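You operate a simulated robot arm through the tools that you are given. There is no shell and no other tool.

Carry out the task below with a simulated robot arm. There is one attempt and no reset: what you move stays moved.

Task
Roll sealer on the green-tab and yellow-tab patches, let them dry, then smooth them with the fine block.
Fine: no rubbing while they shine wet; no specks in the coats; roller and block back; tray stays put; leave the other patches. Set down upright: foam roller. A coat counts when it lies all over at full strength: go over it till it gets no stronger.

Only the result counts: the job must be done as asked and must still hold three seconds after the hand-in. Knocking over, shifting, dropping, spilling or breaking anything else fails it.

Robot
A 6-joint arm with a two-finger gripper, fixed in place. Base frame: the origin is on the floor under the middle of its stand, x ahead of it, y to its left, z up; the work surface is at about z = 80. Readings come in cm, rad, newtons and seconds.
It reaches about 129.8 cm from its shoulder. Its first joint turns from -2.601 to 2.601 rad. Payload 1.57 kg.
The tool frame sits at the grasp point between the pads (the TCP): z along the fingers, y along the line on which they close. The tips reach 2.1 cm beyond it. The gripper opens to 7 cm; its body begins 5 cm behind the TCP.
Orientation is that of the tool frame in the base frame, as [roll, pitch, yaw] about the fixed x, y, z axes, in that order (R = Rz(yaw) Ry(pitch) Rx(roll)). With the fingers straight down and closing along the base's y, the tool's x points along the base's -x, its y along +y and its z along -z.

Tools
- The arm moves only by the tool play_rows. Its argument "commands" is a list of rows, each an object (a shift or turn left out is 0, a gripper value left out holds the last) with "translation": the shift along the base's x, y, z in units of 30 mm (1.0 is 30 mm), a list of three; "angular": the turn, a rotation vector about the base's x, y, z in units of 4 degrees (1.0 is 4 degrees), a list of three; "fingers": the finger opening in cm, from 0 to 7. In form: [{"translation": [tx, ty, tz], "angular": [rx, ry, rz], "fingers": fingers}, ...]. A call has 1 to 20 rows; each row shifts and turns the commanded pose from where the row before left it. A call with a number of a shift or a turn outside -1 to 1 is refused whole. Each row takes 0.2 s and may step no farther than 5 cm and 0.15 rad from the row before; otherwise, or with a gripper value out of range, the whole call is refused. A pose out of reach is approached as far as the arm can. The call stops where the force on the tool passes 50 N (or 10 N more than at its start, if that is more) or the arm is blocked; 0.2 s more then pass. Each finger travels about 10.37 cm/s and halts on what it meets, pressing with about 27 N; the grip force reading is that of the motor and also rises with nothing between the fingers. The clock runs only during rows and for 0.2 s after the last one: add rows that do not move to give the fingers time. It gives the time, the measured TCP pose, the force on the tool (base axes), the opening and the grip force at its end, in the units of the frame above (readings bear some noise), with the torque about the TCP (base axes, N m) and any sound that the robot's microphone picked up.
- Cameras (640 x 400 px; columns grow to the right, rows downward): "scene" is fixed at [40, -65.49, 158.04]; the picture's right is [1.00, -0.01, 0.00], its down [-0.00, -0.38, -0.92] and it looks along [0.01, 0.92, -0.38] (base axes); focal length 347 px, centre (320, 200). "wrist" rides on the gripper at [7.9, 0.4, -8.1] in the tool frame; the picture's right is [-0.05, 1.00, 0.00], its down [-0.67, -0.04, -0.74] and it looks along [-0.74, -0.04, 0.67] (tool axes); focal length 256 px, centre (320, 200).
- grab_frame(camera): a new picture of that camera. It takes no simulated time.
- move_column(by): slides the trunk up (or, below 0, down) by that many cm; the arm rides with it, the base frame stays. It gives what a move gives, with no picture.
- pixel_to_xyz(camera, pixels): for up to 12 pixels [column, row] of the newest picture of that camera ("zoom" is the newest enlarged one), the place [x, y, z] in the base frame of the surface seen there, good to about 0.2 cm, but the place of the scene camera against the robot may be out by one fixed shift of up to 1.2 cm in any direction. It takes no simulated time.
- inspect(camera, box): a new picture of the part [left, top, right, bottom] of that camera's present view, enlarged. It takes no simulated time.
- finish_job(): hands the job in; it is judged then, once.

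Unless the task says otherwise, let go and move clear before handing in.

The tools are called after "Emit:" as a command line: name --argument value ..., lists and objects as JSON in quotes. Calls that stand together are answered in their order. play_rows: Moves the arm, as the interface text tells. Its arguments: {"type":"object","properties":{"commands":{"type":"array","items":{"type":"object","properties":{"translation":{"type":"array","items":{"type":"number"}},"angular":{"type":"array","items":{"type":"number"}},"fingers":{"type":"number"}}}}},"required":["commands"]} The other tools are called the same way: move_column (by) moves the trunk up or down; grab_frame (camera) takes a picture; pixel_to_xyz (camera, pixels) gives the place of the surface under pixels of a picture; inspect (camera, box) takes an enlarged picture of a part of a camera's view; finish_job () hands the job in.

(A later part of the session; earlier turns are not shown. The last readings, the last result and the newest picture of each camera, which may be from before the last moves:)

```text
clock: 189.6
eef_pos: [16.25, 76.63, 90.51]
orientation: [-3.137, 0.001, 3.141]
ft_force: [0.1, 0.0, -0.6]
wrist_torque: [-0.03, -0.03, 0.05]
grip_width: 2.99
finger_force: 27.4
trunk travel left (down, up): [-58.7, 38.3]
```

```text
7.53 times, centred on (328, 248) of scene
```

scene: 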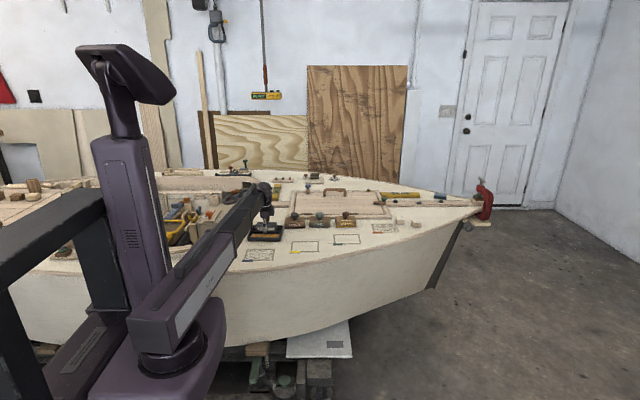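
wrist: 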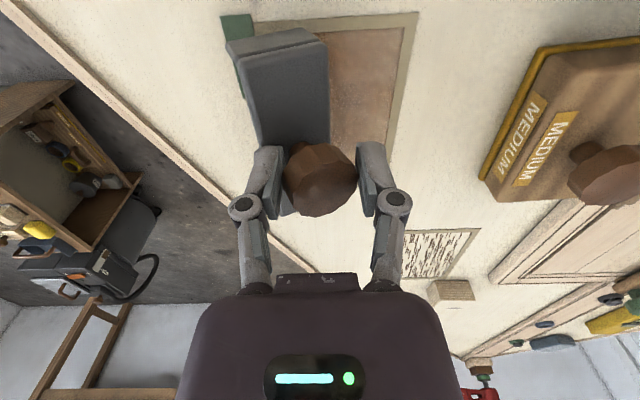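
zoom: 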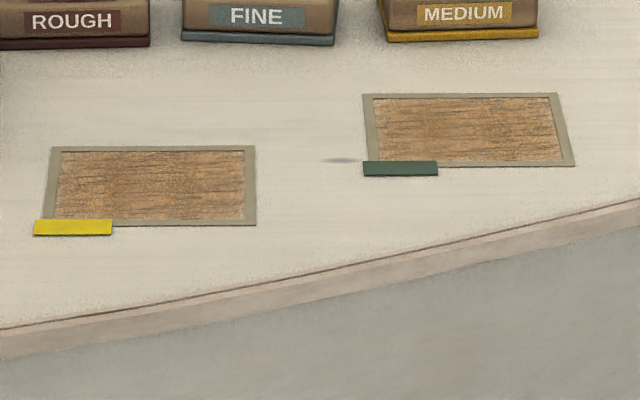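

In both patches a slightly darker band shows where my left and right strips overlapped (zoom x≈230–420), so the outer bands may be below full strength. I'll zoom closer to judge the boundary.

Emit:
inspect --camera "scene" --box '[291, 240, 307, 256]'

Emit:
inspect --camera "scene" --box '[333, 232, 349, 248]'

Emit:
inspect --camera "scene" --box '[345, 232, 361, 248]'

```text
16.00 times, centred on (299, 248) of scene
```

zoom: 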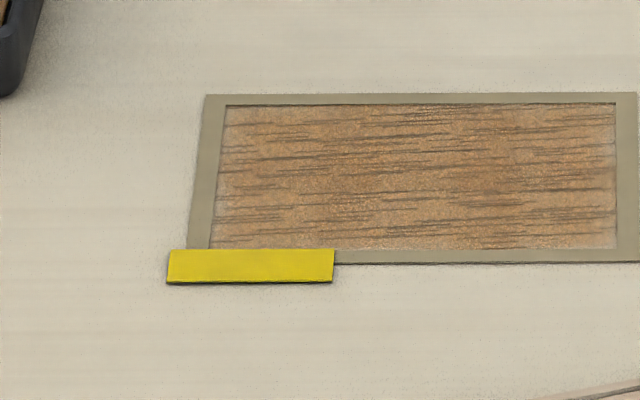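

```text
16.00 times, centred on (341, 240) of scene
```

zoom: 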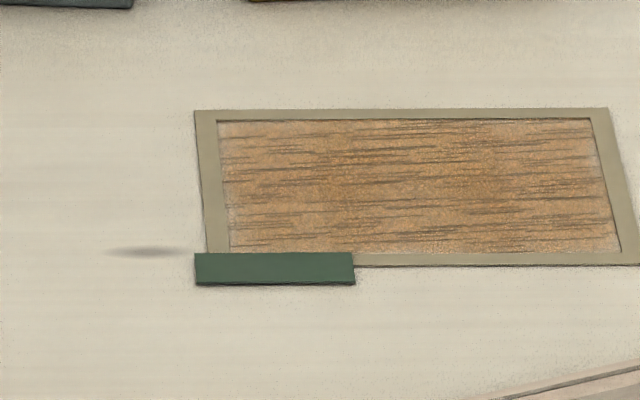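

```text
16.00 times, centred on (353, 240) of scene
```

zoom: 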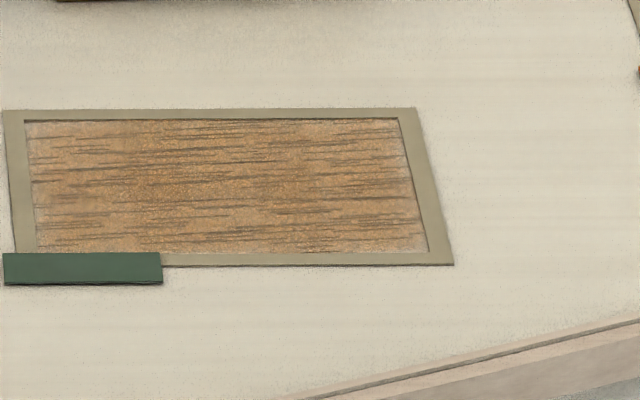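

The differences are subtle, so I'll get a closer wrist view: raise the trunk 8 cm and shift to y≈84 so the yellow patch shows left of the hand.

Emit:
move_column --by 8

Emit:
play_rows --commands '[{"translation": [0.3, 0.7, 0]}, {"translation": [0.3, 0.7, 0]}, {"translation": [0.3, 0.7, 0]}, {"translation": [0.3, 0.6, 0]}, {"translation": [0, 0, 0]}]'

Emit:
grab_frame --camera "wrist"

```text
clock: 190.8
eef_pos: [16.12, 76.72, 98.59]
orientation: [-3.139, 0.002, -3.14]
ft_force: [-0.7, -1.0, -2.3]
wrist_torque: [0.0, 0.03, 0.01]
grip_width: 2.97
finger_force: 26.9
trunk travel left (down, up): [-66.7, 30.3]
```

```text
clock: 192.0
eef_pos: [19.99, 84.86, 98.54]
orientation: [-3.141, 0.003, -3.141]
ft_force: [0.5, 0.4, -1.0]
wrist_torque: [0.02, 0.02, 0.01]
grip_width: 2.96
finger_force: 26.9
trunk travel left (down, up): [-66.7, 30.3]
```

```text
taken
```

wrist: 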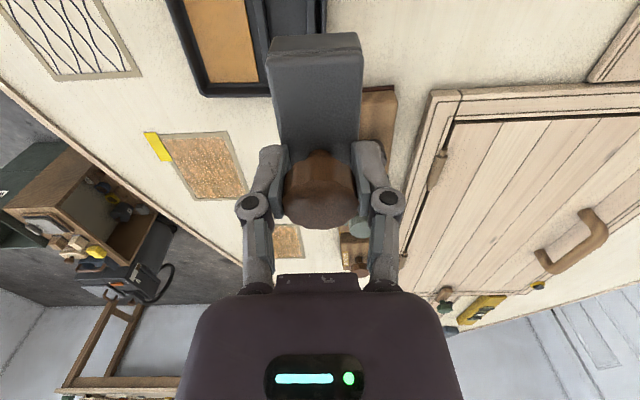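

Emit:
inspect --camera "wrist" --box '[140, 125, 260, 205]'

Emit:
inspect --camera "wrist" --box '[265, 215, 315, 265]'

```text
5.00 times, centred on (200, 165) of wrist
```

zoom: 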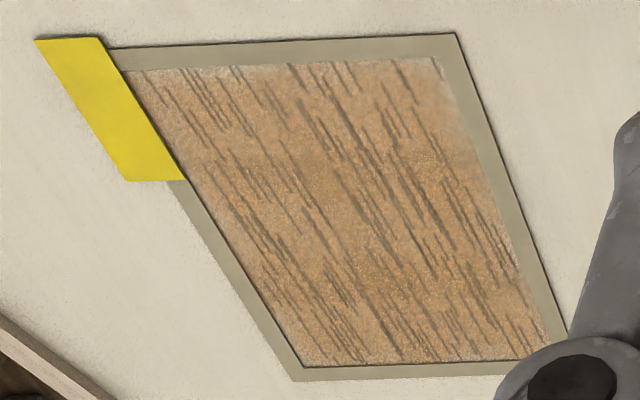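

```text
8.00 times, centred on (290, 240) of wrist
```

zoom: 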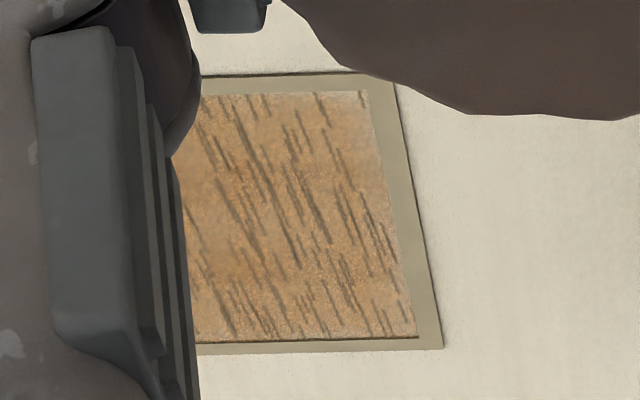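

Seen close, yellow looks a bit paler (especially its low-x band near zoom (400,90)) than green, so I'll test whether another loaded pass strengthens it. First reload with firm contact.

Emit:
play_rows --commands '[{"translation": [-0.3, -0.65, 0]}, {"translation": [-0.3, -0.65, 0]}, {"translation": [-0.3, -0.65, 0]}, {"translation": [-0.33, -0.6, 0]}, {"translation": [0, 0, 0]}]'

Emit:
move_column --by -11.5

Emit:
play_rows --commands '[{"translation": [0, -0.1, 0]}, {"translation": [0, -0.1, 0]}, {"translation": [0, -0.1, 0]}, {"translation": [0, 0, 0]}]'

Emit:
inspect --camera "scene" --box '[240, 205, 300, 245]'

```text
clock: 193.2
eef_pos: [16.2, 77.22, 98.54]
orientation: [-3.138, 0.001, 3.14]
ft_force: [0.1, 0.0, -0.7]
wrist_torque: [0.0, -0.06, 0.01]
grip_width: 2.97
finger_force: 26.4
trunk travel left (down, up): [-66.7, 30.3]
```

```text
clock: 194.6
eef_pos: [16.16, 77.22, 87.05]
orientation: [-3.138, 0.002, 3.14]
ft_force: [-0.3, 0.5, -2.2]
wrist_torque: [-0.01, 0.05, -0.04]
grip_width: 2.97
finger_force: 27.0
trunk travel left (down, up): [-55.2, 41.8]
```

```text
clock: 195.6
eef_pos: [16.14, 76.27, 87.17]
orientation: [-3.139, 0.002, -3.141]
ft_force: [-0.3, -0.1, -1.8]
wrist_torque: [-0.01, 0.02, 0.03]
grip_width: 2.99
finger_force: 26.7
trunk travel left (down, up): [-55.2, 41.8]
```

```text
10.00 times, centred on (270, 225) of scene
```

zoom: 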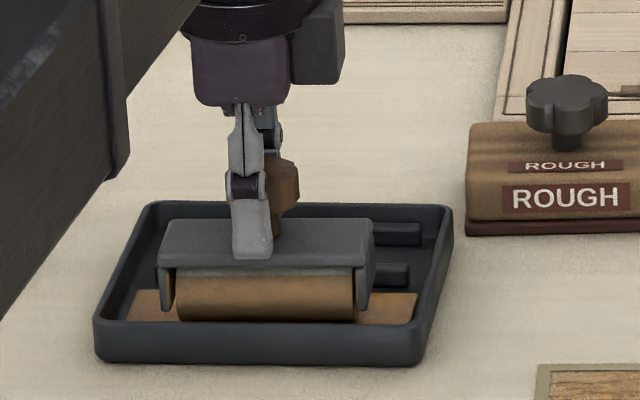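

The foam darkened; I'll press 0.15 cm further for firm contact, roll, then lift and go to yellow's left strip.

Emit:
move_column --by -0.15

Emit:
play_rows --commands '[{"translation": [0, -0.1, 0]}, {"translation": [0, 0.1, 0]}, {"translation": [0, 0.1, 0]}, {"translation": [0, -0.1, 0]}, {"translation": [0, -0.1, 0]}, {"translation": [0, 0, 0]}]'

Emit:
move_column --by 3.65

Emit:
play_rows --commands '[{"translation": [0.68, -0.18, 0]}, {"translation": [0.68, -0.18, 0]}, {"translation": [0.68, -0.18, 0]}, {"translation": [0.68, -0.18, 0]}, {"translation": [0.68, -0.18, 0]}, {"translation": [0.68, -0.18, 0]}, {"translation": [0.68, -0.18, 0]}, {"translation": [0.68, -0.18, 0]}, {"translation": [0, 0, 0]}]'

Emit:
inspect --camera "scene" --box '[270, 215, 350, 265]'

```text
clock: 196.1
eef_pos: [16.19, 76.17, 86.96]
orientation: [3.141, 0.002, 3.141]
ft_force: [0.9, 3.4, 15.0]
wrist_torque: [0.2, 0.0, -0.01]
grip_width: 2.97
finger_force: 27.0
trunk travel left (down, up): [-55.1, 41.9]
```

```text
clock: 197.5
eef_pos: [16.15, 75.78, 87.0]
orientation: [3.141, 0.002, 3.141]
ft_force: [0.9, 6.9, 19.6]
wrist_torque: [0.27, -0.03, -0.01]
grip_width: 2.95
finger_force: 26.9
trunk travel left (down, up): [-55.1, 41.9]
```

```text
clock: 198.3
eef_pos: [16.05, 76.0, 90.57]
orientation: [-3.137, 0.001, 3.141]
ft_force: [-0.1, -0.6, -1.0]
wrist_torque: [-0.02, -0.07, 0.01]
grip_width: 2.97
finger_force: 26.7
trunk travel left (down, up): [-58.7, 38.3]
```

```text
clock: 200.3
eef_pos: [32.39, 71.47, 90.74]
orientation: [-3.141, 0.0, -3.141]
ft_force: [0.4, 0.4, -1.8]
wrist_torque: [0.0, -0.02, 0.01]
grip_width: 2.96
finger_force: 27.3
trunk travel left (down, up): [-58.7, 38.3]
```

```text
8.00 times, centred on (310, 240) of scene
```

zoom: 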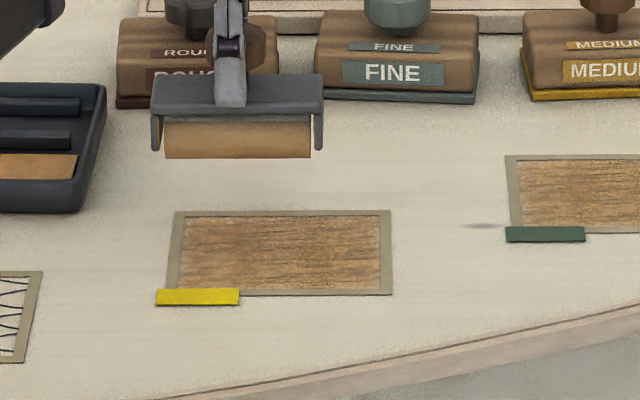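

The tray's corners are still at the same place. Now lower 4.5 cm to yellow's left strip at y≈72 and check the force.

Emit:
play_rows --commands '[{"translation": [0.08, 0.15, 0]}, {"translation": [0, 0, 0]}]'

Emit:
move_column --by -4.5

```text
clock: 200.9
eef_pos: [32.6, 72.19, 90.59]
orientation: [-3.138, 0.002, -3.141]
ft_force: [0.2, 0.0, -1.1]
wrist_torque: [-0.02, 0.02, -0.04]
grip_width: 2.96
finger_force: 26.5
trunk travel left (down, up): [-58.7, 38.3]
```

```text
clock: 201.8
eef_pos: [32.64, 71.89, 86.18]
orientation: [-3.14, 0.002, -3.141]
ft_force: [0.8, 2.1, 11.4]
wrist_torque: [0.24, 0.04, -0.08]
grip_width: 3.01
finger_force: 26.6
trunk travel left (down, up): [-54.2, 42.8]
```

Contact is 11 N. I'll roll down slowly to y≈65 and look right away for any wetting.

Emit:
play_rows --commands '[{"translation": [0, -0.15, 0]}, {"translation": [0, -0.15, 0]}, {"translation": [0, -0.15, 0]}, {"translation": [0, -0.15, 0]}, {"translation": [0, -0.15, 0]}, {"translation": [0, -0.15, 0]}, {"translation": [0, -0.15, 0]}, {"translation": [0, -0.15, 0]}, {"translation": [0, -0.15, 0]}, {"translation": [0, -0.15, 0]}, {"translation": [0, -0.15, 0]}, {"translation": [0, -0.15, 0]}, {"translation": [0, -0.15, 0]}, {"translation": [0, -0.15, 0]}, {"translation": [0, -0.15, 0]}, {"translation": [0, 0, 0]}]'

Emit:
move_column --by 2.5

Emit:
play_rows --commands '[{"translation": [0, 0.9, 0]}, {"translation": [0, 0.9, 0]}, {"translation": [0, 0.9, 0]}, {"translation": [0, 0.9, 0]}, {"translation": [0, 0, 0]}]'

Emit:
inspect --camera "scene" --box '[287, 237, 323, 259]'

Emit:
inspect --camera "wrist" --box '[60, 0, 300, 160]'

```text
clock: 205.2
eef_pos: [32.62, 65.32, 86.26]
orientation: [-3.14, 0.002, -3.141]
ft_force: [-0.7, 4.3, 13.1]
wrist_torque: [0.12, -0.01, -0.02]
grip_width: 2.96
finger_force: 27.5
trunk travel left (down, up): [-54.2, 42.8]
```

```text
clock: 205.9
eef_pos: [32.71, 65.39, 88.37]
orientation: [-3.139, 0.002, -3.141]
ft_force: [-0.9, 0.5, -1.8]
wrist_torque: [0.02, 0.03, -0.04]
grip_width: 2.97
finger_force: 27.2
trunk travel left (down, up): [-56.7, 40.3]
```

```text
clock: 207.1
eef_pos: [32.75, 76.26, 88.6]
orientation: [-3.137, 0.002, 3.14]
ft_force: [0.2, -0.5, -1.6]
wrist_torque: [0.02, 0.0, 0.0]
grip_width: 2.98
finger_force: 27.1
trunk travel left (down, up): [-56.7, 40.3]
```

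```text
16.00 times, centred on (305, 248) of scene
```

zoom: 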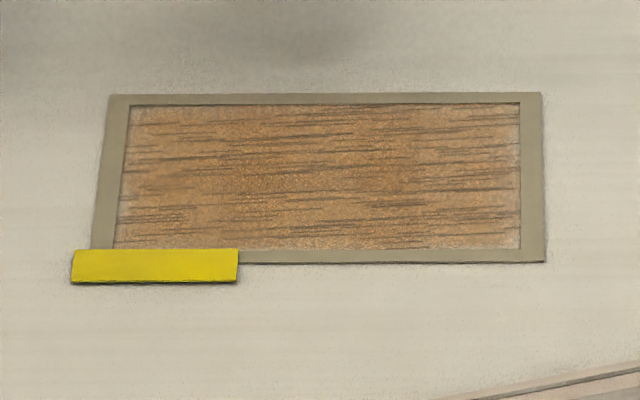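

```text
2.50 times, centred on (180, 80) of wrist
```

zoom: 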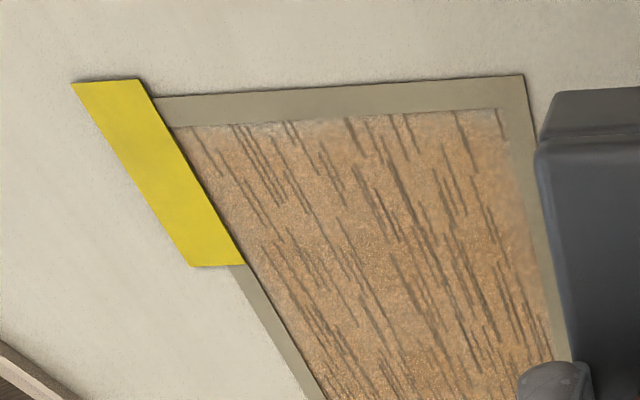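

The left band looks deeper now (streaks there are fainter at zoom (150,215)), so a dry coat still gains strength with each loaded stroke. I'll keep going: another left stroke, then right strokes.

Emit:
play_rows --commands '[{"translation": [-0.03, -0.7, 0]}, {"translation": [0, -0.72, 0]}, {"translation": [0, 0, 0]}]'

Emit:
move_column --by -2.5

Emit:
play_rows --commands '[{"translation": [0, -0.18, 0]}, {"translation": [0, -0.18, 0]}, {"translation": [0, -0.18, 0]}, {"translation": [0, -0.18, 0]}, {"translation": [0, -0.18, 0]}, {"translation": [0, -0.18, 0]}, {"translation": [0, -0.18, 0]}, {"translation": [0, -0.18, 0]}, {"translation": [0, -0.18, 0]}, {"translation": [0, -0.18, 0]}, {"translation": [0, -0.18, 0]}, {"translation": [0, -0.18, 0]}, {"translation": [0, -0.12, 0]}, {"translation": [0, 0, 0]}]'

Emit:
move_column --by 1

Emit:
play_rows --commands '[{"translation": [0.5, 0.75, 0]}, {"translation": [0.5, 0.75, 0]}, {"translation": [0.45, 0.75, 0]}, {"translation": [0, 0, 0]}]'

Emit:
move_column --by -1

Emit:
play_rows --commands '[{"translation": [0, -0.18, 0]}, {"translation": [0, -0.18, 0]}, {"translation": [0, -0.18, 0]}, {"translation": [0, -0.18, 0]}, {"translation": [0, -0.18, 0]}, {"translation": [0, -0.18, 0]}, {"translation": [0, -0.18, 0]}, {"translation": [0, -0.18, 0]}, {"translation": [0, -0.18, 0]}, {"translation": [0, -0.18, 0]}, {"translation": [0, -0.18, 0]}, {"translation": [0, -0.18, 0]}, {"translation": [0, -0.12, 0]}, {"translation": [0, 0, 0]}]'

Emit:
move_column --by 2.5

Emit:
inspect --camera "scene" --box '[270, 215, 350, 265]'

```text
clock: 207.9
eef_pos: [32.53, 71.97, 88.6]
orientation: [-3.139, 0.003, 3.141]
ft_force: [0.1, -0.6, -2.0]
wrist_torque: [0.02, -0.03, -0.02]
grip_width: 2.97
finger_force: 27.2
trunk travel left (down, up): [-56.7, 40.3]
```

```text
clock: 208.6
eef_pos: [32.54, 71.91, 86.19]
orientation: [-3.139, 0.003, 3.141]
ft_force: [1.0, 2.0, 11.8]
wrist_torque: [0.23, 0.02, -0.08]
grip_width: 2.99
finger_force: 26.8
trunk travel left (down, up): [-54.2, 42.8]
```

```text
clock: 211.6
eef_pos: [32.51, 65.0, 86.15]
orientation: [-3.14, 0.002, 3.141]
ft_force: [-1.2, 4.9, 12.9]
wrist_torque: [0.1, -0.03, 0.05]
grip_width: 2.95
finger_force: 26.5
trunk travel left (down, up): [-54.2, 42.8]
```

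```text
clock: 212.2
eef_pos: [32.49, 65.12, 87.1]
orientation: [-3.14, 0.001, -3.141]
ft_force: [0.7, -0.2, -3.0]
wrist_torque: [0.0, 0.0, 0.0]
grip_width: 2.96
finger_force: 27.3
trunk travel left (down, up): [-55.2, 41.8]
```

```text
clock: 213.2
eef_pos: [37.02, 71.8, 87.13]
orientation: [-3.137, 0.003, 3.14]
ft_force: [0.2, -0.3, -1.9]
wrist_torque: [0.0, 0.01, 0.01]
grip_width: 2.98
finger_force: 26.7
trunk travel left (down, up): [-55.2, 41.8]
```

```text
clock: 213.8
eef_pos: [36.98, 71.62, 86.23]
orientation: [-3.141, 0.002, -3.141]
ft_force: [1.4, 1.5, 11.3]
wrist_torque: [0.32, 0.12, -0.1]
grip_width: 2.97
finger_force: 26.8
trunk travel left (down, up): [-54.2, 42.8]
```

```text
clock: 216.8
eef_pos: [37.07, 65.0, 86.13]
orientation: [-3.14, 0.002, 3.141]
ft_force: [-0.6, 4.9, 12.6]
wrist_torque: [0.15, 0.01, 0.03]
grip_width: 2.96
finger_force: 26.9
trunk travel left (down, up): [-54.2, 42.8]
```

```text
clock: 217.5
eef_pos: [37.16, 64.97, 88.51]
orientation: [-3.136, 0.0, 3.141]
ft_force: [0.0, -0.4, -1.5]
wrist_torque: [-0.02, 0.01, 0.02]
grip_width: 2.99
finger_force: 26.7
trunk travel left (down, up): [-56.7, 40.3]
```

```text
8.00 times, centred on (310, 240) of scene
```

zoom: 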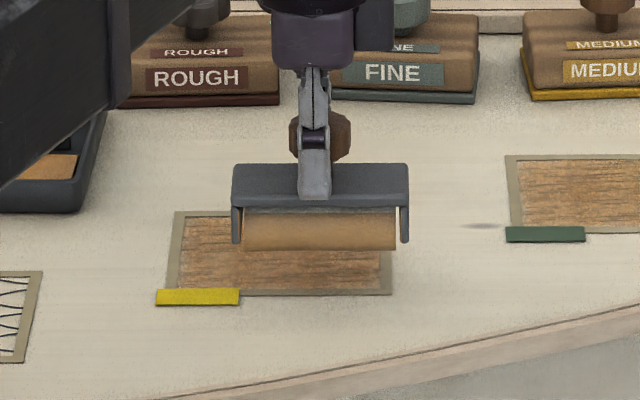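

I'll lift 2 cm more, go over the tray and compare the clear view with before.

Emit:
move_column --by 2

Emit:
play_rows --commands '[{"translation": [-0.774, 0.444, 0]}, {"translation": [-0.774, 0.444, 0]}, {"translation": [-0.774, 0.444, 0]}, {"translation": [-0.774, 0.444, 0]}, {"translation": [-0.774, 0.444, 0]}, {"translation": [-0.774, 0.444, 0]}, {"translation": [-0.774, 0.444, 0]}, {"translation": [-0.774, 0.444, 0]}, {"translation": [-0.774, 0.444, 0]}, {"translation": [0, 0, 0]}]'

Emit:
inspect --camera "scene" --box '[287, 237, 323, 259]'

Emit:
inspect --camera "scene" --box '[285, 222, 370, 275]'

```text
clock: 218.2
eef_pos: [37.15, 64.91, 90.62]
orientation: [-3.138, 0.001, -3.141]
ft_force: [-0.7, 0.7, -1.6]
wrist_torque: [0.01, -0.03, -0.02]
grip_width: 2.98
finger_force: 27.0
trunk travel left (down, up): [-58.7, 38.3]
```

```text
clock: 220.4
eef_pos: [15.99, 76.93, 90.55]
orientation: [-3.139, 0.003, 3.14]
ft_force: [-0.4, -0.6, -1.7]
wrist_torque: [-0.05, -0.05, 0.03]
grip_width: 2.98
finger_force: 27.5
trunk travel left (down, up): [-58.7, 38.3]
```

```text
16.00 times, centred on (305, 248) of scene
```

zoom: 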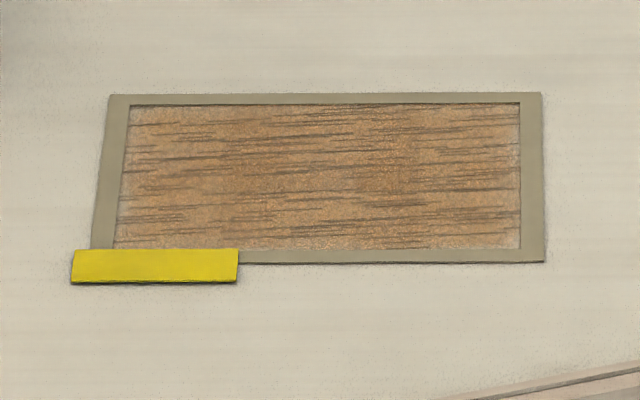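

```text
7.53 times, centred on (328, 248) of scene
```

zoom: 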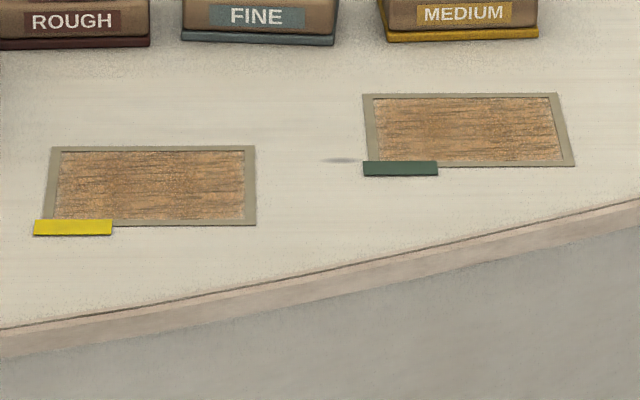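

The yellow patch looks identical to before those strokes, so it's getting no stronger (earlier difference was shadow). I'll repeat the same close wrist view as at t=192 to compare edges and corner exactly.

Emit:
move_column --by 8

Emit:
play_rows --commands '[{"translation": [0.33, 0.68, 0]}, {"translation": [0.33, 0.68, 0]}, {"translation": [0.33, 0.68, 0]}, {"translation": [0.33, 0.6, 0]}, {"translation": [0, 0, 0]}]'

Emit:
inspect --camera "wrist" --box '[140, 125, 260, 205]'

Emit:
inspect --camera "wrist" --box '[180, 125, 260, 165]'

```text
clock: 221.6
eef_pos: [16.03, 76.95, 98.61]
orientation: [-3.138, 0.001, 3.141]
ft_force: [0.1, 0.4, -1.4]
wrist_torque: [0.0, -0.02, 0.01]
grip_width: 2.95
finger_force: 27.4
trunk travel left (down, up): [-66.7, 30.3]
```

```text
clock: 222.8
eef_pos: [19.72, 84.96, 98.68]
orientation: [-3.14, 0.003, -3.14]
ft_force: [0.1, -0.6, -1.6]
wrist_torque: [-0.02, 0.03, -0.02]
grip_width: 2.97
finger_force: 27.4
trunk travel left (down, up): [-66.7, 30.3]
```

```text
5.00 times, centred on (200, 165) of wrist
```

zoom: 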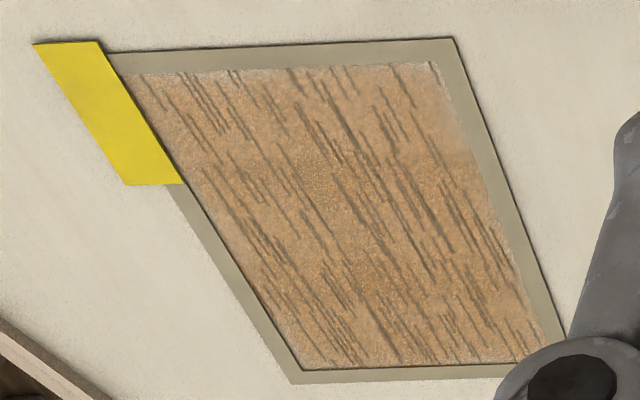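

```text
8.00 times, centred on (220, 145) of wrist
```

zoom: 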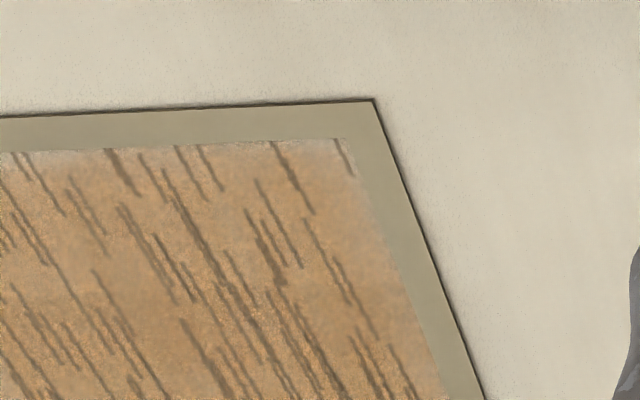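

Edges look slightly softer but the interior is even orange-tan, perhaps a touch stronger than at t=192. Checking green from the same pose for a reference.

Emit:
inspect --camera "wrist" --box '[265, 215, 315, 265]'

Emit:
grab_frame --camera "wrist"

```text
8.00 times, centred on (290, 240) of wrist
```

zoom: 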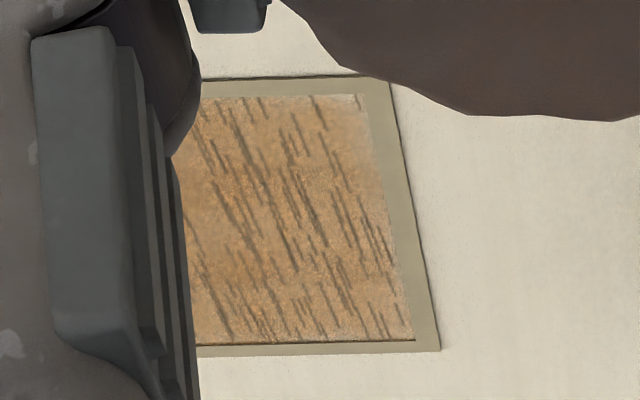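

```text
taken
```

wrist: 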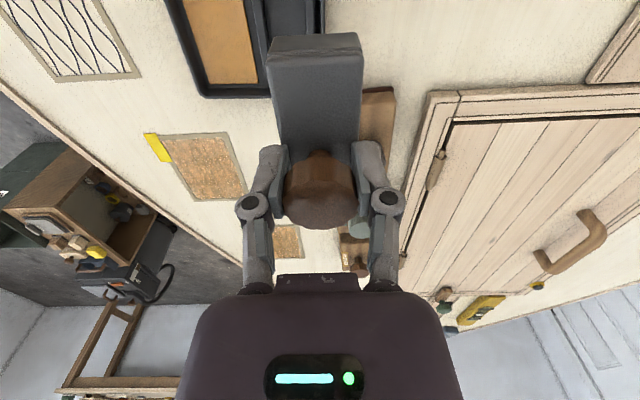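

Green shows the same look, so both coats appear equally saturated and dry, and further strokes change nothing. Now I'll take the roller back above its place between the rails and check its attitude.

Emit:
play_rows --commands '[{"translation": [-0.6, -0.5, 0]}, {"translation": [-0.6, -0.52, 0]}, {"translation": [0, 0, 0]}, {"translation": [0, 0, 0]}]'

Emit:
move_column --by -8.5

Emit:
inspect --camera "scene" --box '[240, 195, 300, 240]'

Emit:
grab_frame --camera "wrist"

```text
clock: 223.8
eef_pos: [16.37, 81.86, 98.53]
orientation: [-3.139, 0.001, 3.14]
ft_force: [-0.3, 0.4, -1.7]
wrist_torque: [-0.01, -0.03, 0.01]
grip_width: 2.98
finger_force: 27.5
trunk travel left (down, up): [-66.7, 30.3]
```

```text
clock: 225.0
eef_pos: [16.38, 81.88, 90.14]
orientation: [-3.14, 0.001, 3.14]
ft_force: [-0.4, 0.2, -1.6]
wrist_torque: [0.0, 0.02, 0.01]
grip_width: 3.0
finger_force: 27.1
trunk travel left (down, up): [-58.2, 38.8]
```

```text
8.89 times, centred on (270, 218) of scene
```

zoom: 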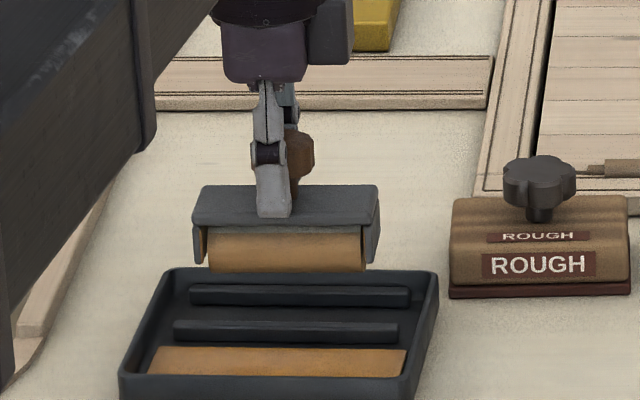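

```text
taken
```

wrist: 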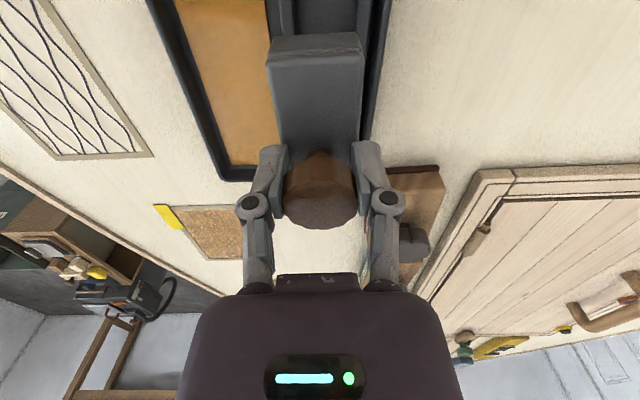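

The roller is level and its foam lines up with the rails as at the start (foam centre ≈ front-rail centre at zoom x≈286). I'll lower in steps: 2.6 cm first, checking the force.

Emit:
move_column --by -2.6

Emit:
inspect --camera "scene" --box '[240, 195, 300, 240]'

```text
clock: 225.7
eef_pos: [16.34, 81.74, 87.75]
orientation: [3.138, 0.005, -3.141]
ft_force: [4.5, 9.7, 35.8]
wrist_torque: [0.14, -0.11, -0.02]
grip_width: 2.99
finger_force: 26.6
trunk travel left (down, up): [-55.6, 41.4]
```

```text
8.89 times, centred on (270, 218) of scene
```

zoom: 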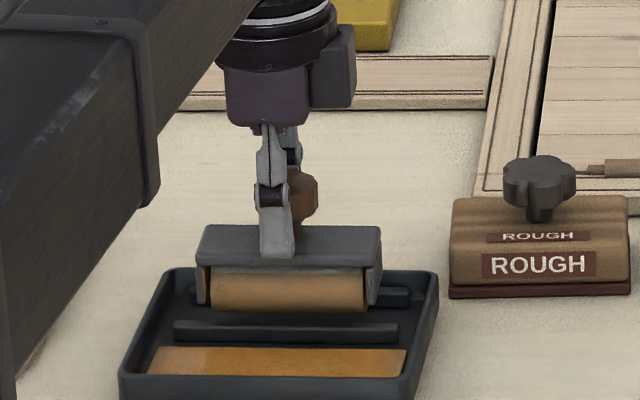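

It met something at z 87.75 with 36 N — likely catching on a rail top rather than dropping between the rails. I'll raise 0.6 cm and measure the roller against the rails.

Emit:
move_column --by 0.6

Emit:
inspect --camera "wrist" --box '[220, 0, 420, 130]'

Emit:
inspect --camera "scene" --box '[252, 215, 288, 238]'

```text
clock: 226.2
eef_pos: [16.34, 81.69, 87.95]
orientation: [-3.137, 0.001, -3.141]
ft_force: [0.7, 1.2, -2.5]
wrist_torque: [0.02, 0.02, 0.05]
grip_width: 2.98
finger_force: 27.1
trunk travel left (down, up): [-56.2, 40.8]
```

```text
3.08 times, centred on (320, 65) of wrist
```

zoom: 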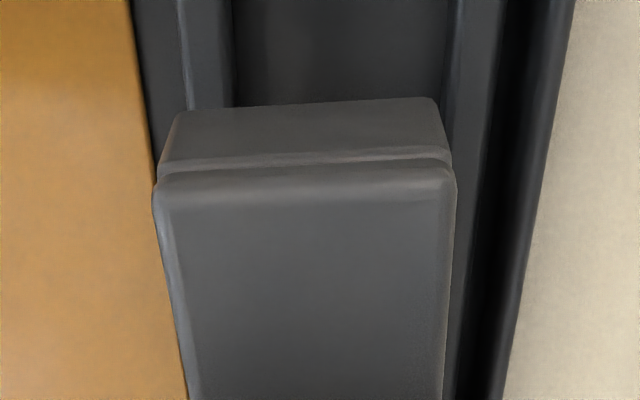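

```text
16.00 times, centred on (270, 226) of scene
```

zoom: 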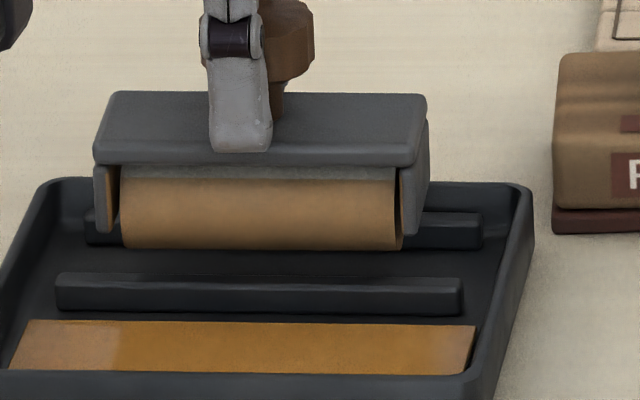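

The rails and the roller's end bracket are visible in the wrist zoom. I'll re-take it and measure rail inner edges and bracket corners.

Emit:
inspect --camera "wrist" --box '[250, 0, 400, 70]'

Emit:
pixel_to_xyz --camera "zoom" --pixels '[[120, 30], [160, 30], [195, 30], [230, 30], [480, 30], [510, 30], [540, 30], [560, 30], [140, 135], [440, 125], [150, 150], [430, 140]]'

```text
4.27 times, centred on (325, 35) of wrist
```

zoom: 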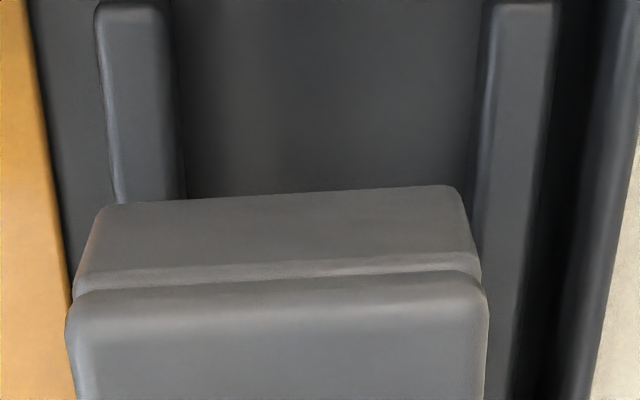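

```text
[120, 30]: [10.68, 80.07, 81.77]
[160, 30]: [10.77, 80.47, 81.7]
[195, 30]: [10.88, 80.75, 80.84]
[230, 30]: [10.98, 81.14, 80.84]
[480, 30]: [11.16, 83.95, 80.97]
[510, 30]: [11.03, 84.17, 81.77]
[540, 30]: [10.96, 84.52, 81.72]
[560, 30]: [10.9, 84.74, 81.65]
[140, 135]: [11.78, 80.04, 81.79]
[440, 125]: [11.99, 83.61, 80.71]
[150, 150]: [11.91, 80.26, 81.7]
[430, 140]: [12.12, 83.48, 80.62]
```

Rail tops span y 79.95–80.5 (front) and 84.0–84.65 (back), so the slot centre is about y 82.25. Let me measure the bracket's own corners.

Emit:
pixel_to_xyz --camera "zoom" --pixels '[[112, 212], [450, 195], [120, 225], [445, 210], [85, 285], [470, 270], [80, 300], [480, 290], [280, 205], [280, 265], [280, 290], [100, 240]]'

Emit:
pixel_to_xyz --camera "zoom" --pixels '[[106, 30], [112, 30], [164, 30], [170, 30], [174, 30], [488, 30], [494, 30], [500, 30], [550, 30], [555, 30], [110, 150], [178, 150]]'

```text
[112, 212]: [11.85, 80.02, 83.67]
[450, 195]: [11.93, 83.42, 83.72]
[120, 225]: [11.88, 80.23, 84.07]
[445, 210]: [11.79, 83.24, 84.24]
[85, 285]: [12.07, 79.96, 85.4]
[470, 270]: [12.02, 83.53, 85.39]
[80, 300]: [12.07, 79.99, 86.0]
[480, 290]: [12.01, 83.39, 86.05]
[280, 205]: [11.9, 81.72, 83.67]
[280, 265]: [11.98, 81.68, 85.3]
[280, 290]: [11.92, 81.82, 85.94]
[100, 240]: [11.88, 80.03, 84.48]
```

```text
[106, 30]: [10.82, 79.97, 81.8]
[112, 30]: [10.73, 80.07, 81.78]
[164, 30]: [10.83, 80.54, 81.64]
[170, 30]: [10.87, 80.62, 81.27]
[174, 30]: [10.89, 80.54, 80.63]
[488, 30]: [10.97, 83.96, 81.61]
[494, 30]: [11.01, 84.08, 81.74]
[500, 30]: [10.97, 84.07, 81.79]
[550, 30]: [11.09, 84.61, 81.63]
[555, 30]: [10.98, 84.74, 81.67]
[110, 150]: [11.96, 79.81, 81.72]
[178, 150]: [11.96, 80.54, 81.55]
```

The roller's centre is at y≈81.7 while the rail slot centre is y≈82.25, so it sat on the front rail. I'll shift +0.5 cm in y and lower again in steps.

Emit:
play_rows --commands '[{"translation": [0, 0.17, 0]}, {"translation": [0, 0, 0]}, {"translation": [0, 0, 0]}]'

Emit:
inspect --camera "wrist" --box '[250, 0, 400, 70]'

Emit:
pixel_to_xyz --camera "zoom" --pixels '[[112, 212], [450, 195], [85, 285], [470, 270], [100, 240], [465, 240], [130, 30], [520, 30]]'

```text
clock: 227.0
eef_pos: [16.27, 82.36, 88.01]
orientation: [-3.14, 0.0, -3.141]
ft_force: [-0.4, 0.6, -2.0]
wrist_torque: [0.0, -0.03, 0.0]
grip_width: 2.99
finger_force: 27.1
trunk travel left (down, up): [-56.2, 40.8]
```

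```text
4.27 times, centred on (325, 35) of wrist
```

zoom: 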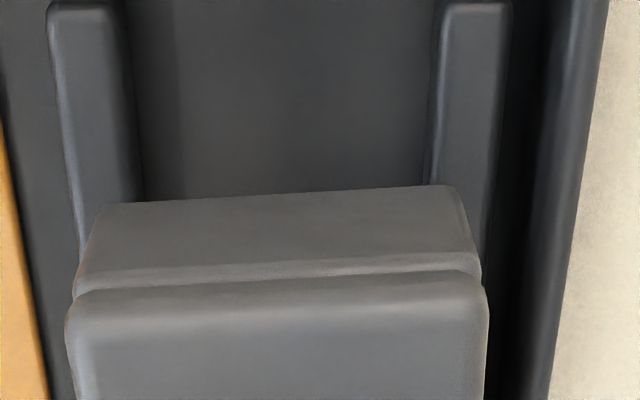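

```text
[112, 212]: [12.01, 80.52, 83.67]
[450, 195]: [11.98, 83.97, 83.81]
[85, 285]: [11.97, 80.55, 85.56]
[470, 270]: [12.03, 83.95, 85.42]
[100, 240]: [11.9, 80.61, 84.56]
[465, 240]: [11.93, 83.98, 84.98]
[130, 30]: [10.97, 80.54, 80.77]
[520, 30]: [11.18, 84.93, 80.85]
```

Now the bracket is centred between the rails (y 80.5–84.0 against the slot 80.5–84.0). Lowering 0.9 cm and checking force.

Emit:
move_column --by -0.9

```text
clock: 227.6
eef_pos: [16.2, 82.3, 87.19]
orientation: [-3.14, 0.001, -3.141]
ft_force: [-0.6, 0.1, -0.8]
wrist_torque: [-0.01, 0.01, 0.03]
grip_width: 2.96
finger_force: 26.9
trunk travel left (down, up): [-55.3, 41.7]
```

It dropped past the rail height with no force, so it's going into the slot. Lowering in a 0.4 cm step.

Emit:
move_column --by -0.4

```text
clock: 228.1
eef_pos: [16.26, 82.33, 86.78]
orientation: [-3.138, 0.004, 3.141]
ft_force: [0.3, 1.0, 5.7]
wrist_torque: [0.09, -0.27, 0.03]
grip_width: 2.98
finger_force: 26.8
trunk travel left (down, up): [-54.9, 42.1]
```

Contact at z≈86.8, consistent with the foam resting on the tray floor. I'll look before releasing.

Emit:
inspect --camera "scene" --box '[252, 210, 288, 233]'

Emit:
inspect --camera "wrist" --box '[220, 0, 420, 130]'

```text
16.00 times, centred on (270, 222) of scene
```

zoom: 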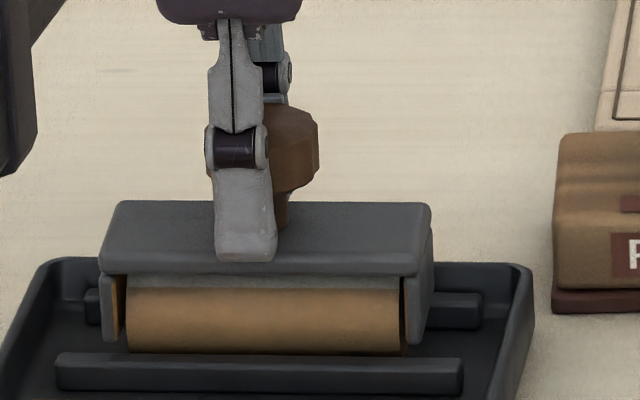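

```text
3.08 times, centred on (320, 65) of wrist
```

zoom: 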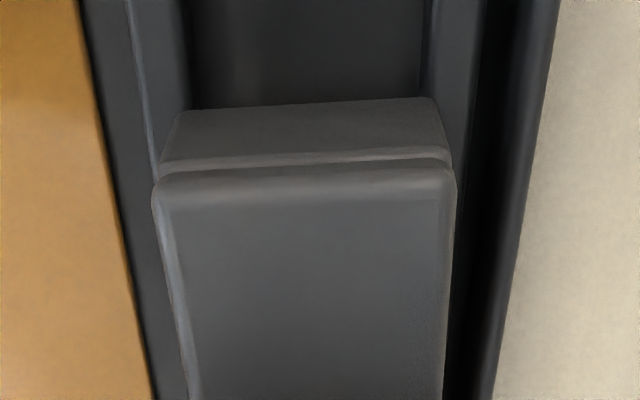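

The roller sits in its slot with the housing at scene columns 256.2–277, the same as at the start. I'll press a hair lower and open the fingers.

Emit:
move_column --by -0.06

Emit:
play_rows --commands '[{"fingers": 3.4}, {"fingers": 4.5}, {"fingers": 6}, {"fingers": 7}, {"fingers": 7}, {"fingers": 7}]'

Emit:
inspect --camera "scene" --box '[252, 210, 288, 233]'

Emit:
grab_frame --camera "wrist"

```text
clock: 228.7
eef_pos: [16.26, 82.29, 86.88]
orientation: [-3.139, 0.002, -3.14]
ft_force: [-0.2, 3.9, 14.7]
wrist_torque: [0.19, -0.64, 0.13]
grip_width: 3.01
finger_force: 27.0
trunk travel left (down, up): [-54.9, 42.1]
```

```text
clock: 230.1
eef_pos: [16.37, 82.26, 86.63]
orientation: [-3.139, 0.003, 3.141]
ft_force: [-0.1, 0.6, 0.1]
wrist_torque: [0.03, -0.02, -0.04]
grip_width: 7.03
finger_force: 0.0
trunk travel left (down, up): [-54.9, 42.1]
```

```text
16.00 times, centred on (270, 222) of scene
```

zoom: 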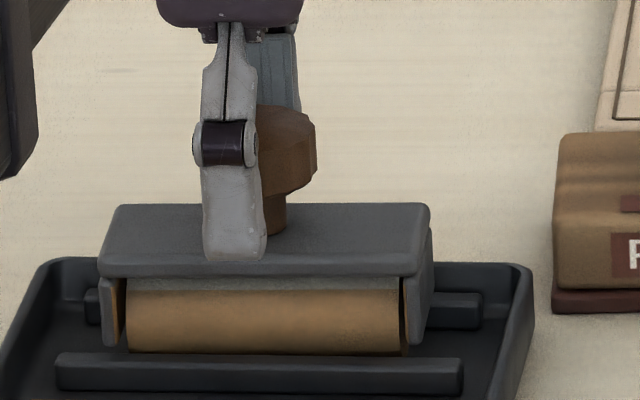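

```text
taken
```

wrist: 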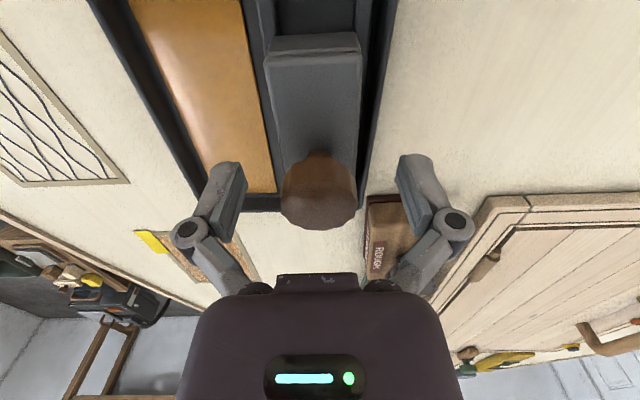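

The roller stands upright on its own in the slot. I'll raise the trunk 12 cm to move clear and then view both coats closely with the empty hand.

Emit:
move_column --by 12

Emit:
inspect --camera "wrist" --box '[220, 0, 420, 130]'

Emit:
pixel_to_xyz --camera "zoom" --pixels '[[100, 100], [320, 200]]'

Emit:
play_rows --commands '[{"translation": [0.3, -0.9, 0]}, {"translation": [0.3, -0.9, 0]}, {"translation": [0.3, -0.9, 0]}, {"translation": [0.3, -0.9, 0]}, {"translation": [0.1, -0.8, 0]}, {"translation": [0, 0, 0]}]'

Emit:
grab_frame --camera "wrist"

```text
clock: 231.6
eef_pos: [16.22, 82.31, 98.65]
orientation: [-3.14, 0.002, -3.139]
ft_force: [-0.3, -0.2, -0.8]
wrist_torque: [-0.01, 0.01, 0.03]
grip_width: 7.0
finger_force: 0.2
trunk travel left (down, up): [-66.9, 30.1]
```

```text
3.08 times, centred on (320, 65) of wrist
```

zoom: 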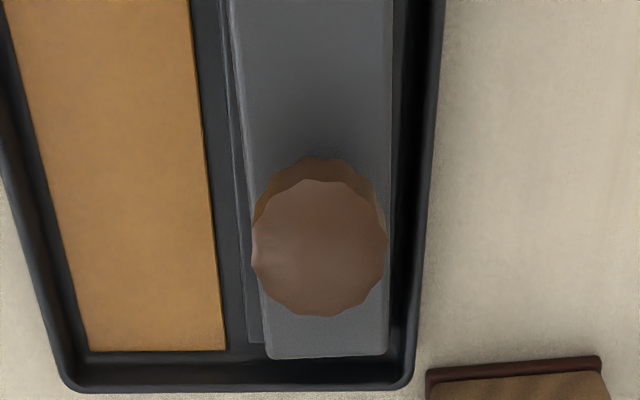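

```text
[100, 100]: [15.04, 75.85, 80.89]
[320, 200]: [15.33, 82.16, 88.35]
```

```text
clock: 232.9
eef_pos: [20.3, 69.1, 98.76]
orientation: [-3.14, 0.002, -3.141]
ft_force: [0.3, -0.4, 0.2]
wrist_torque: [-0.03, 0.01, 0.01]
grip_width: 7.0
finger_force: 0.0
trunk travel left (down, up): [-66.9, 30.1]
```

```text
taken
```

wrist: 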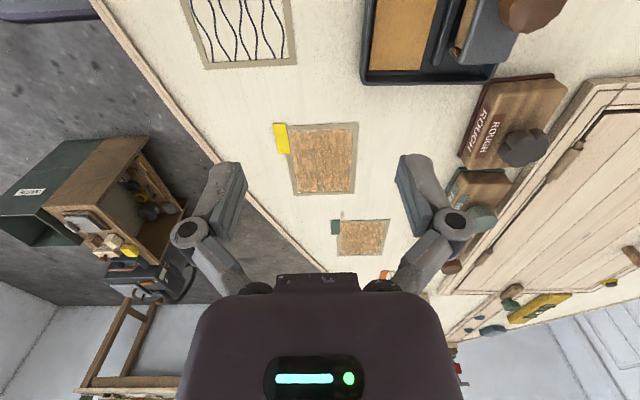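

Roller is back in the tray; the wrist picture shows both patches between the fingers (yellow (325,160), green (362,238)). I'll enlarge them.

Emit:
inspect --camera "wrist" --box '[270, 115, 370, 200]'

Emit:
inspect --camera "wrist" --box '[325, 210, 400, 262]'

```text
4.71 times, centred on (320, 158) of wrist
```

zoom: 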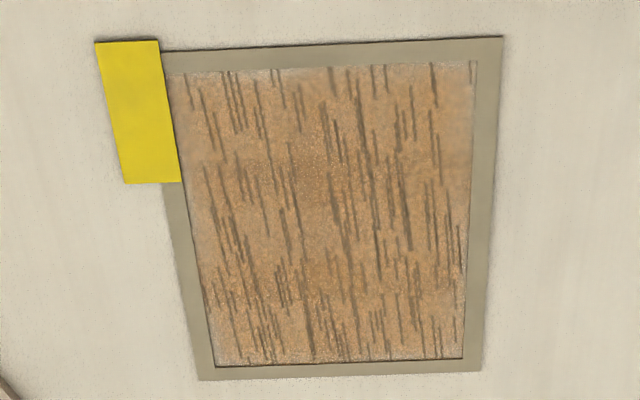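

```text
7.69 times, centred on (362, 236) of wrist
```

zoom: 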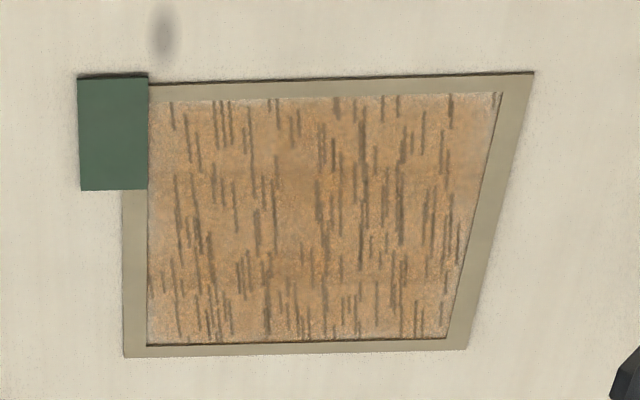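

Both coats are dry with raised grain, evenly coloured. Now to the FINE block: I'll move above and behind it for a wrist view.

Emit:
play_rows --commands '[{"translation": [0.414, 0.805, 0]}, {"translation": [0.414, 0.805, 0]}, {"translation": [0.414, 0.805, 0]}, {"translation": [0.414, 0.805, 0]}, {"translation": [0.414, 0.805, 0]}, {"translation": [0.414, 0.805, 0]}, {"translation": [0.414, 0.805, 0]}, {"translation": [0, 0, 0]}]'

Emit:
grab_frame --camera "wrist"

```text
clock: 234.8
eef_pos: [28.72, 86.26, 98.67]
orientation: [-3.139, 0.002, 3.141]
ft_force: [-0.1, -0.1, 0.3]
wrist_torque: [-0.02, -0.03, -0.01]
grip_width: 6.99
finger_force: 0.0
trunk travel left (down, up): [-66.9, 30.1]
```

```text
taken
```

wrist: 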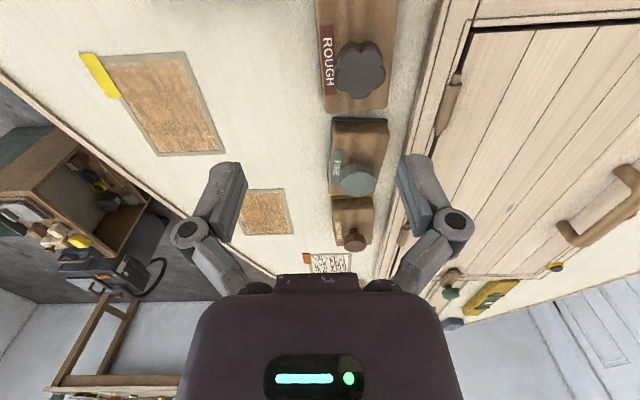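

Emit:
inspect --camera "wrist" --box '[310, 100, 410, 210]'

Emit:
pixel_to_xyz --camera "wrist" --pixels '[[359, 180], [342, 178], [376, 178], [359, 192], [359, 166], [334, 122], [387, 122], [330, 190], [378, 194], [355, 140], [331, 128], [345, 150]]'

```text
3.64 times, centred on (360, 155) of wrist
```

zoom: 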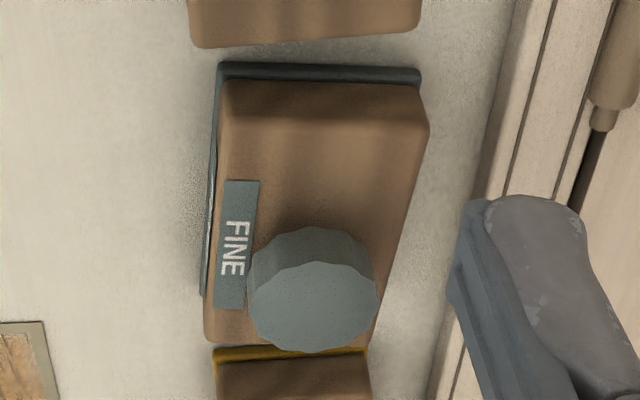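

```text
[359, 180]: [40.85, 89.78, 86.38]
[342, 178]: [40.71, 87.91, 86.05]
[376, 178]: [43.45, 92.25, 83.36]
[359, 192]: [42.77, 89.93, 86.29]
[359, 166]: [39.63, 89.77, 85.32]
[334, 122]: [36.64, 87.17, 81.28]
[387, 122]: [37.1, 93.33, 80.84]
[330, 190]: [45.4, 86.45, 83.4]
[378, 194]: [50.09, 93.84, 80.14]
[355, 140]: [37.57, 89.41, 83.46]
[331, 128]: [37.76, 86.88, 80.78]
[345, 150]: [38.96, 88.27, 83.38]
```

The FINE block shows its knob at zoom (313,307) and pad edge underneath. I'll measure the knob rim and block corners.

Emit:
pixel_to_xyz --camera "zoom" --pixels '[[313, 307], [252, 305], [374, 300], [313, 348], [313, 268], [220, 68], [418, 72], [232, 88], [415, 90], [205, 335], [365, 340], [212, 250]]'

```text
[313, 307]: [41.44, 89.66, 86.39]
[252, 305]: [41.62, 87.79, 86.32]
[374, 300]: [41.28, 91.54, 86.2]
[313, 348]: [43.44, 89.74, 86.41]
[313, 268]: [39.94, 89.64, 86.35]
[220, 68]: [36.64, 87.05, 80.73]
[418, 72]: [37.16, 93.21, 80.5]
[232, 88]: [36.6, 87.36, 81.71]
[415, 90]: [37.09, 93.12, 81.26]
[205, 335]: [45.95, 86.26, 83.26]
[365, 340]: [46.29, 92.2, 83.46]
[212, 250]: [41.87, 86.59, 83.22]
```

The fine block's knob centre reads (41.7, 89.67), top z 86.4, about 3.6 cm across; block top z 83.3. I'll check the hatch frame beside it for finger clearance.

Emit:
pixel_to_xyz --camera "zoom" --pixels '[[500, 100], [520, 100], [490, 150], [540, 100], [480, 30], [460, 380], [440, 380], [600, 60], [595, 110], [470, 120]]'

```text
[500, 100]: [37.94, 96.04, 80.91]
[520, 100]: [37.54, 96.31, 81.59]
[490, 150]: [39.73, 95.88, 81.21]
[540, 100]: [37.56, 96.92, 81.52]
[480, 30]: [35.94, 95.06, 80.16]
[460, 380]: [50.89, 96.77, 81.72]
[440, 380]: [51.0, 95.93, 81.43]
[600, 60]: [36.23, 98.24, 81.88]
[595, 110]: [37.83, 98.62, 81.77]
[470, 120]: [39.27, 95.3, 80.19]
```

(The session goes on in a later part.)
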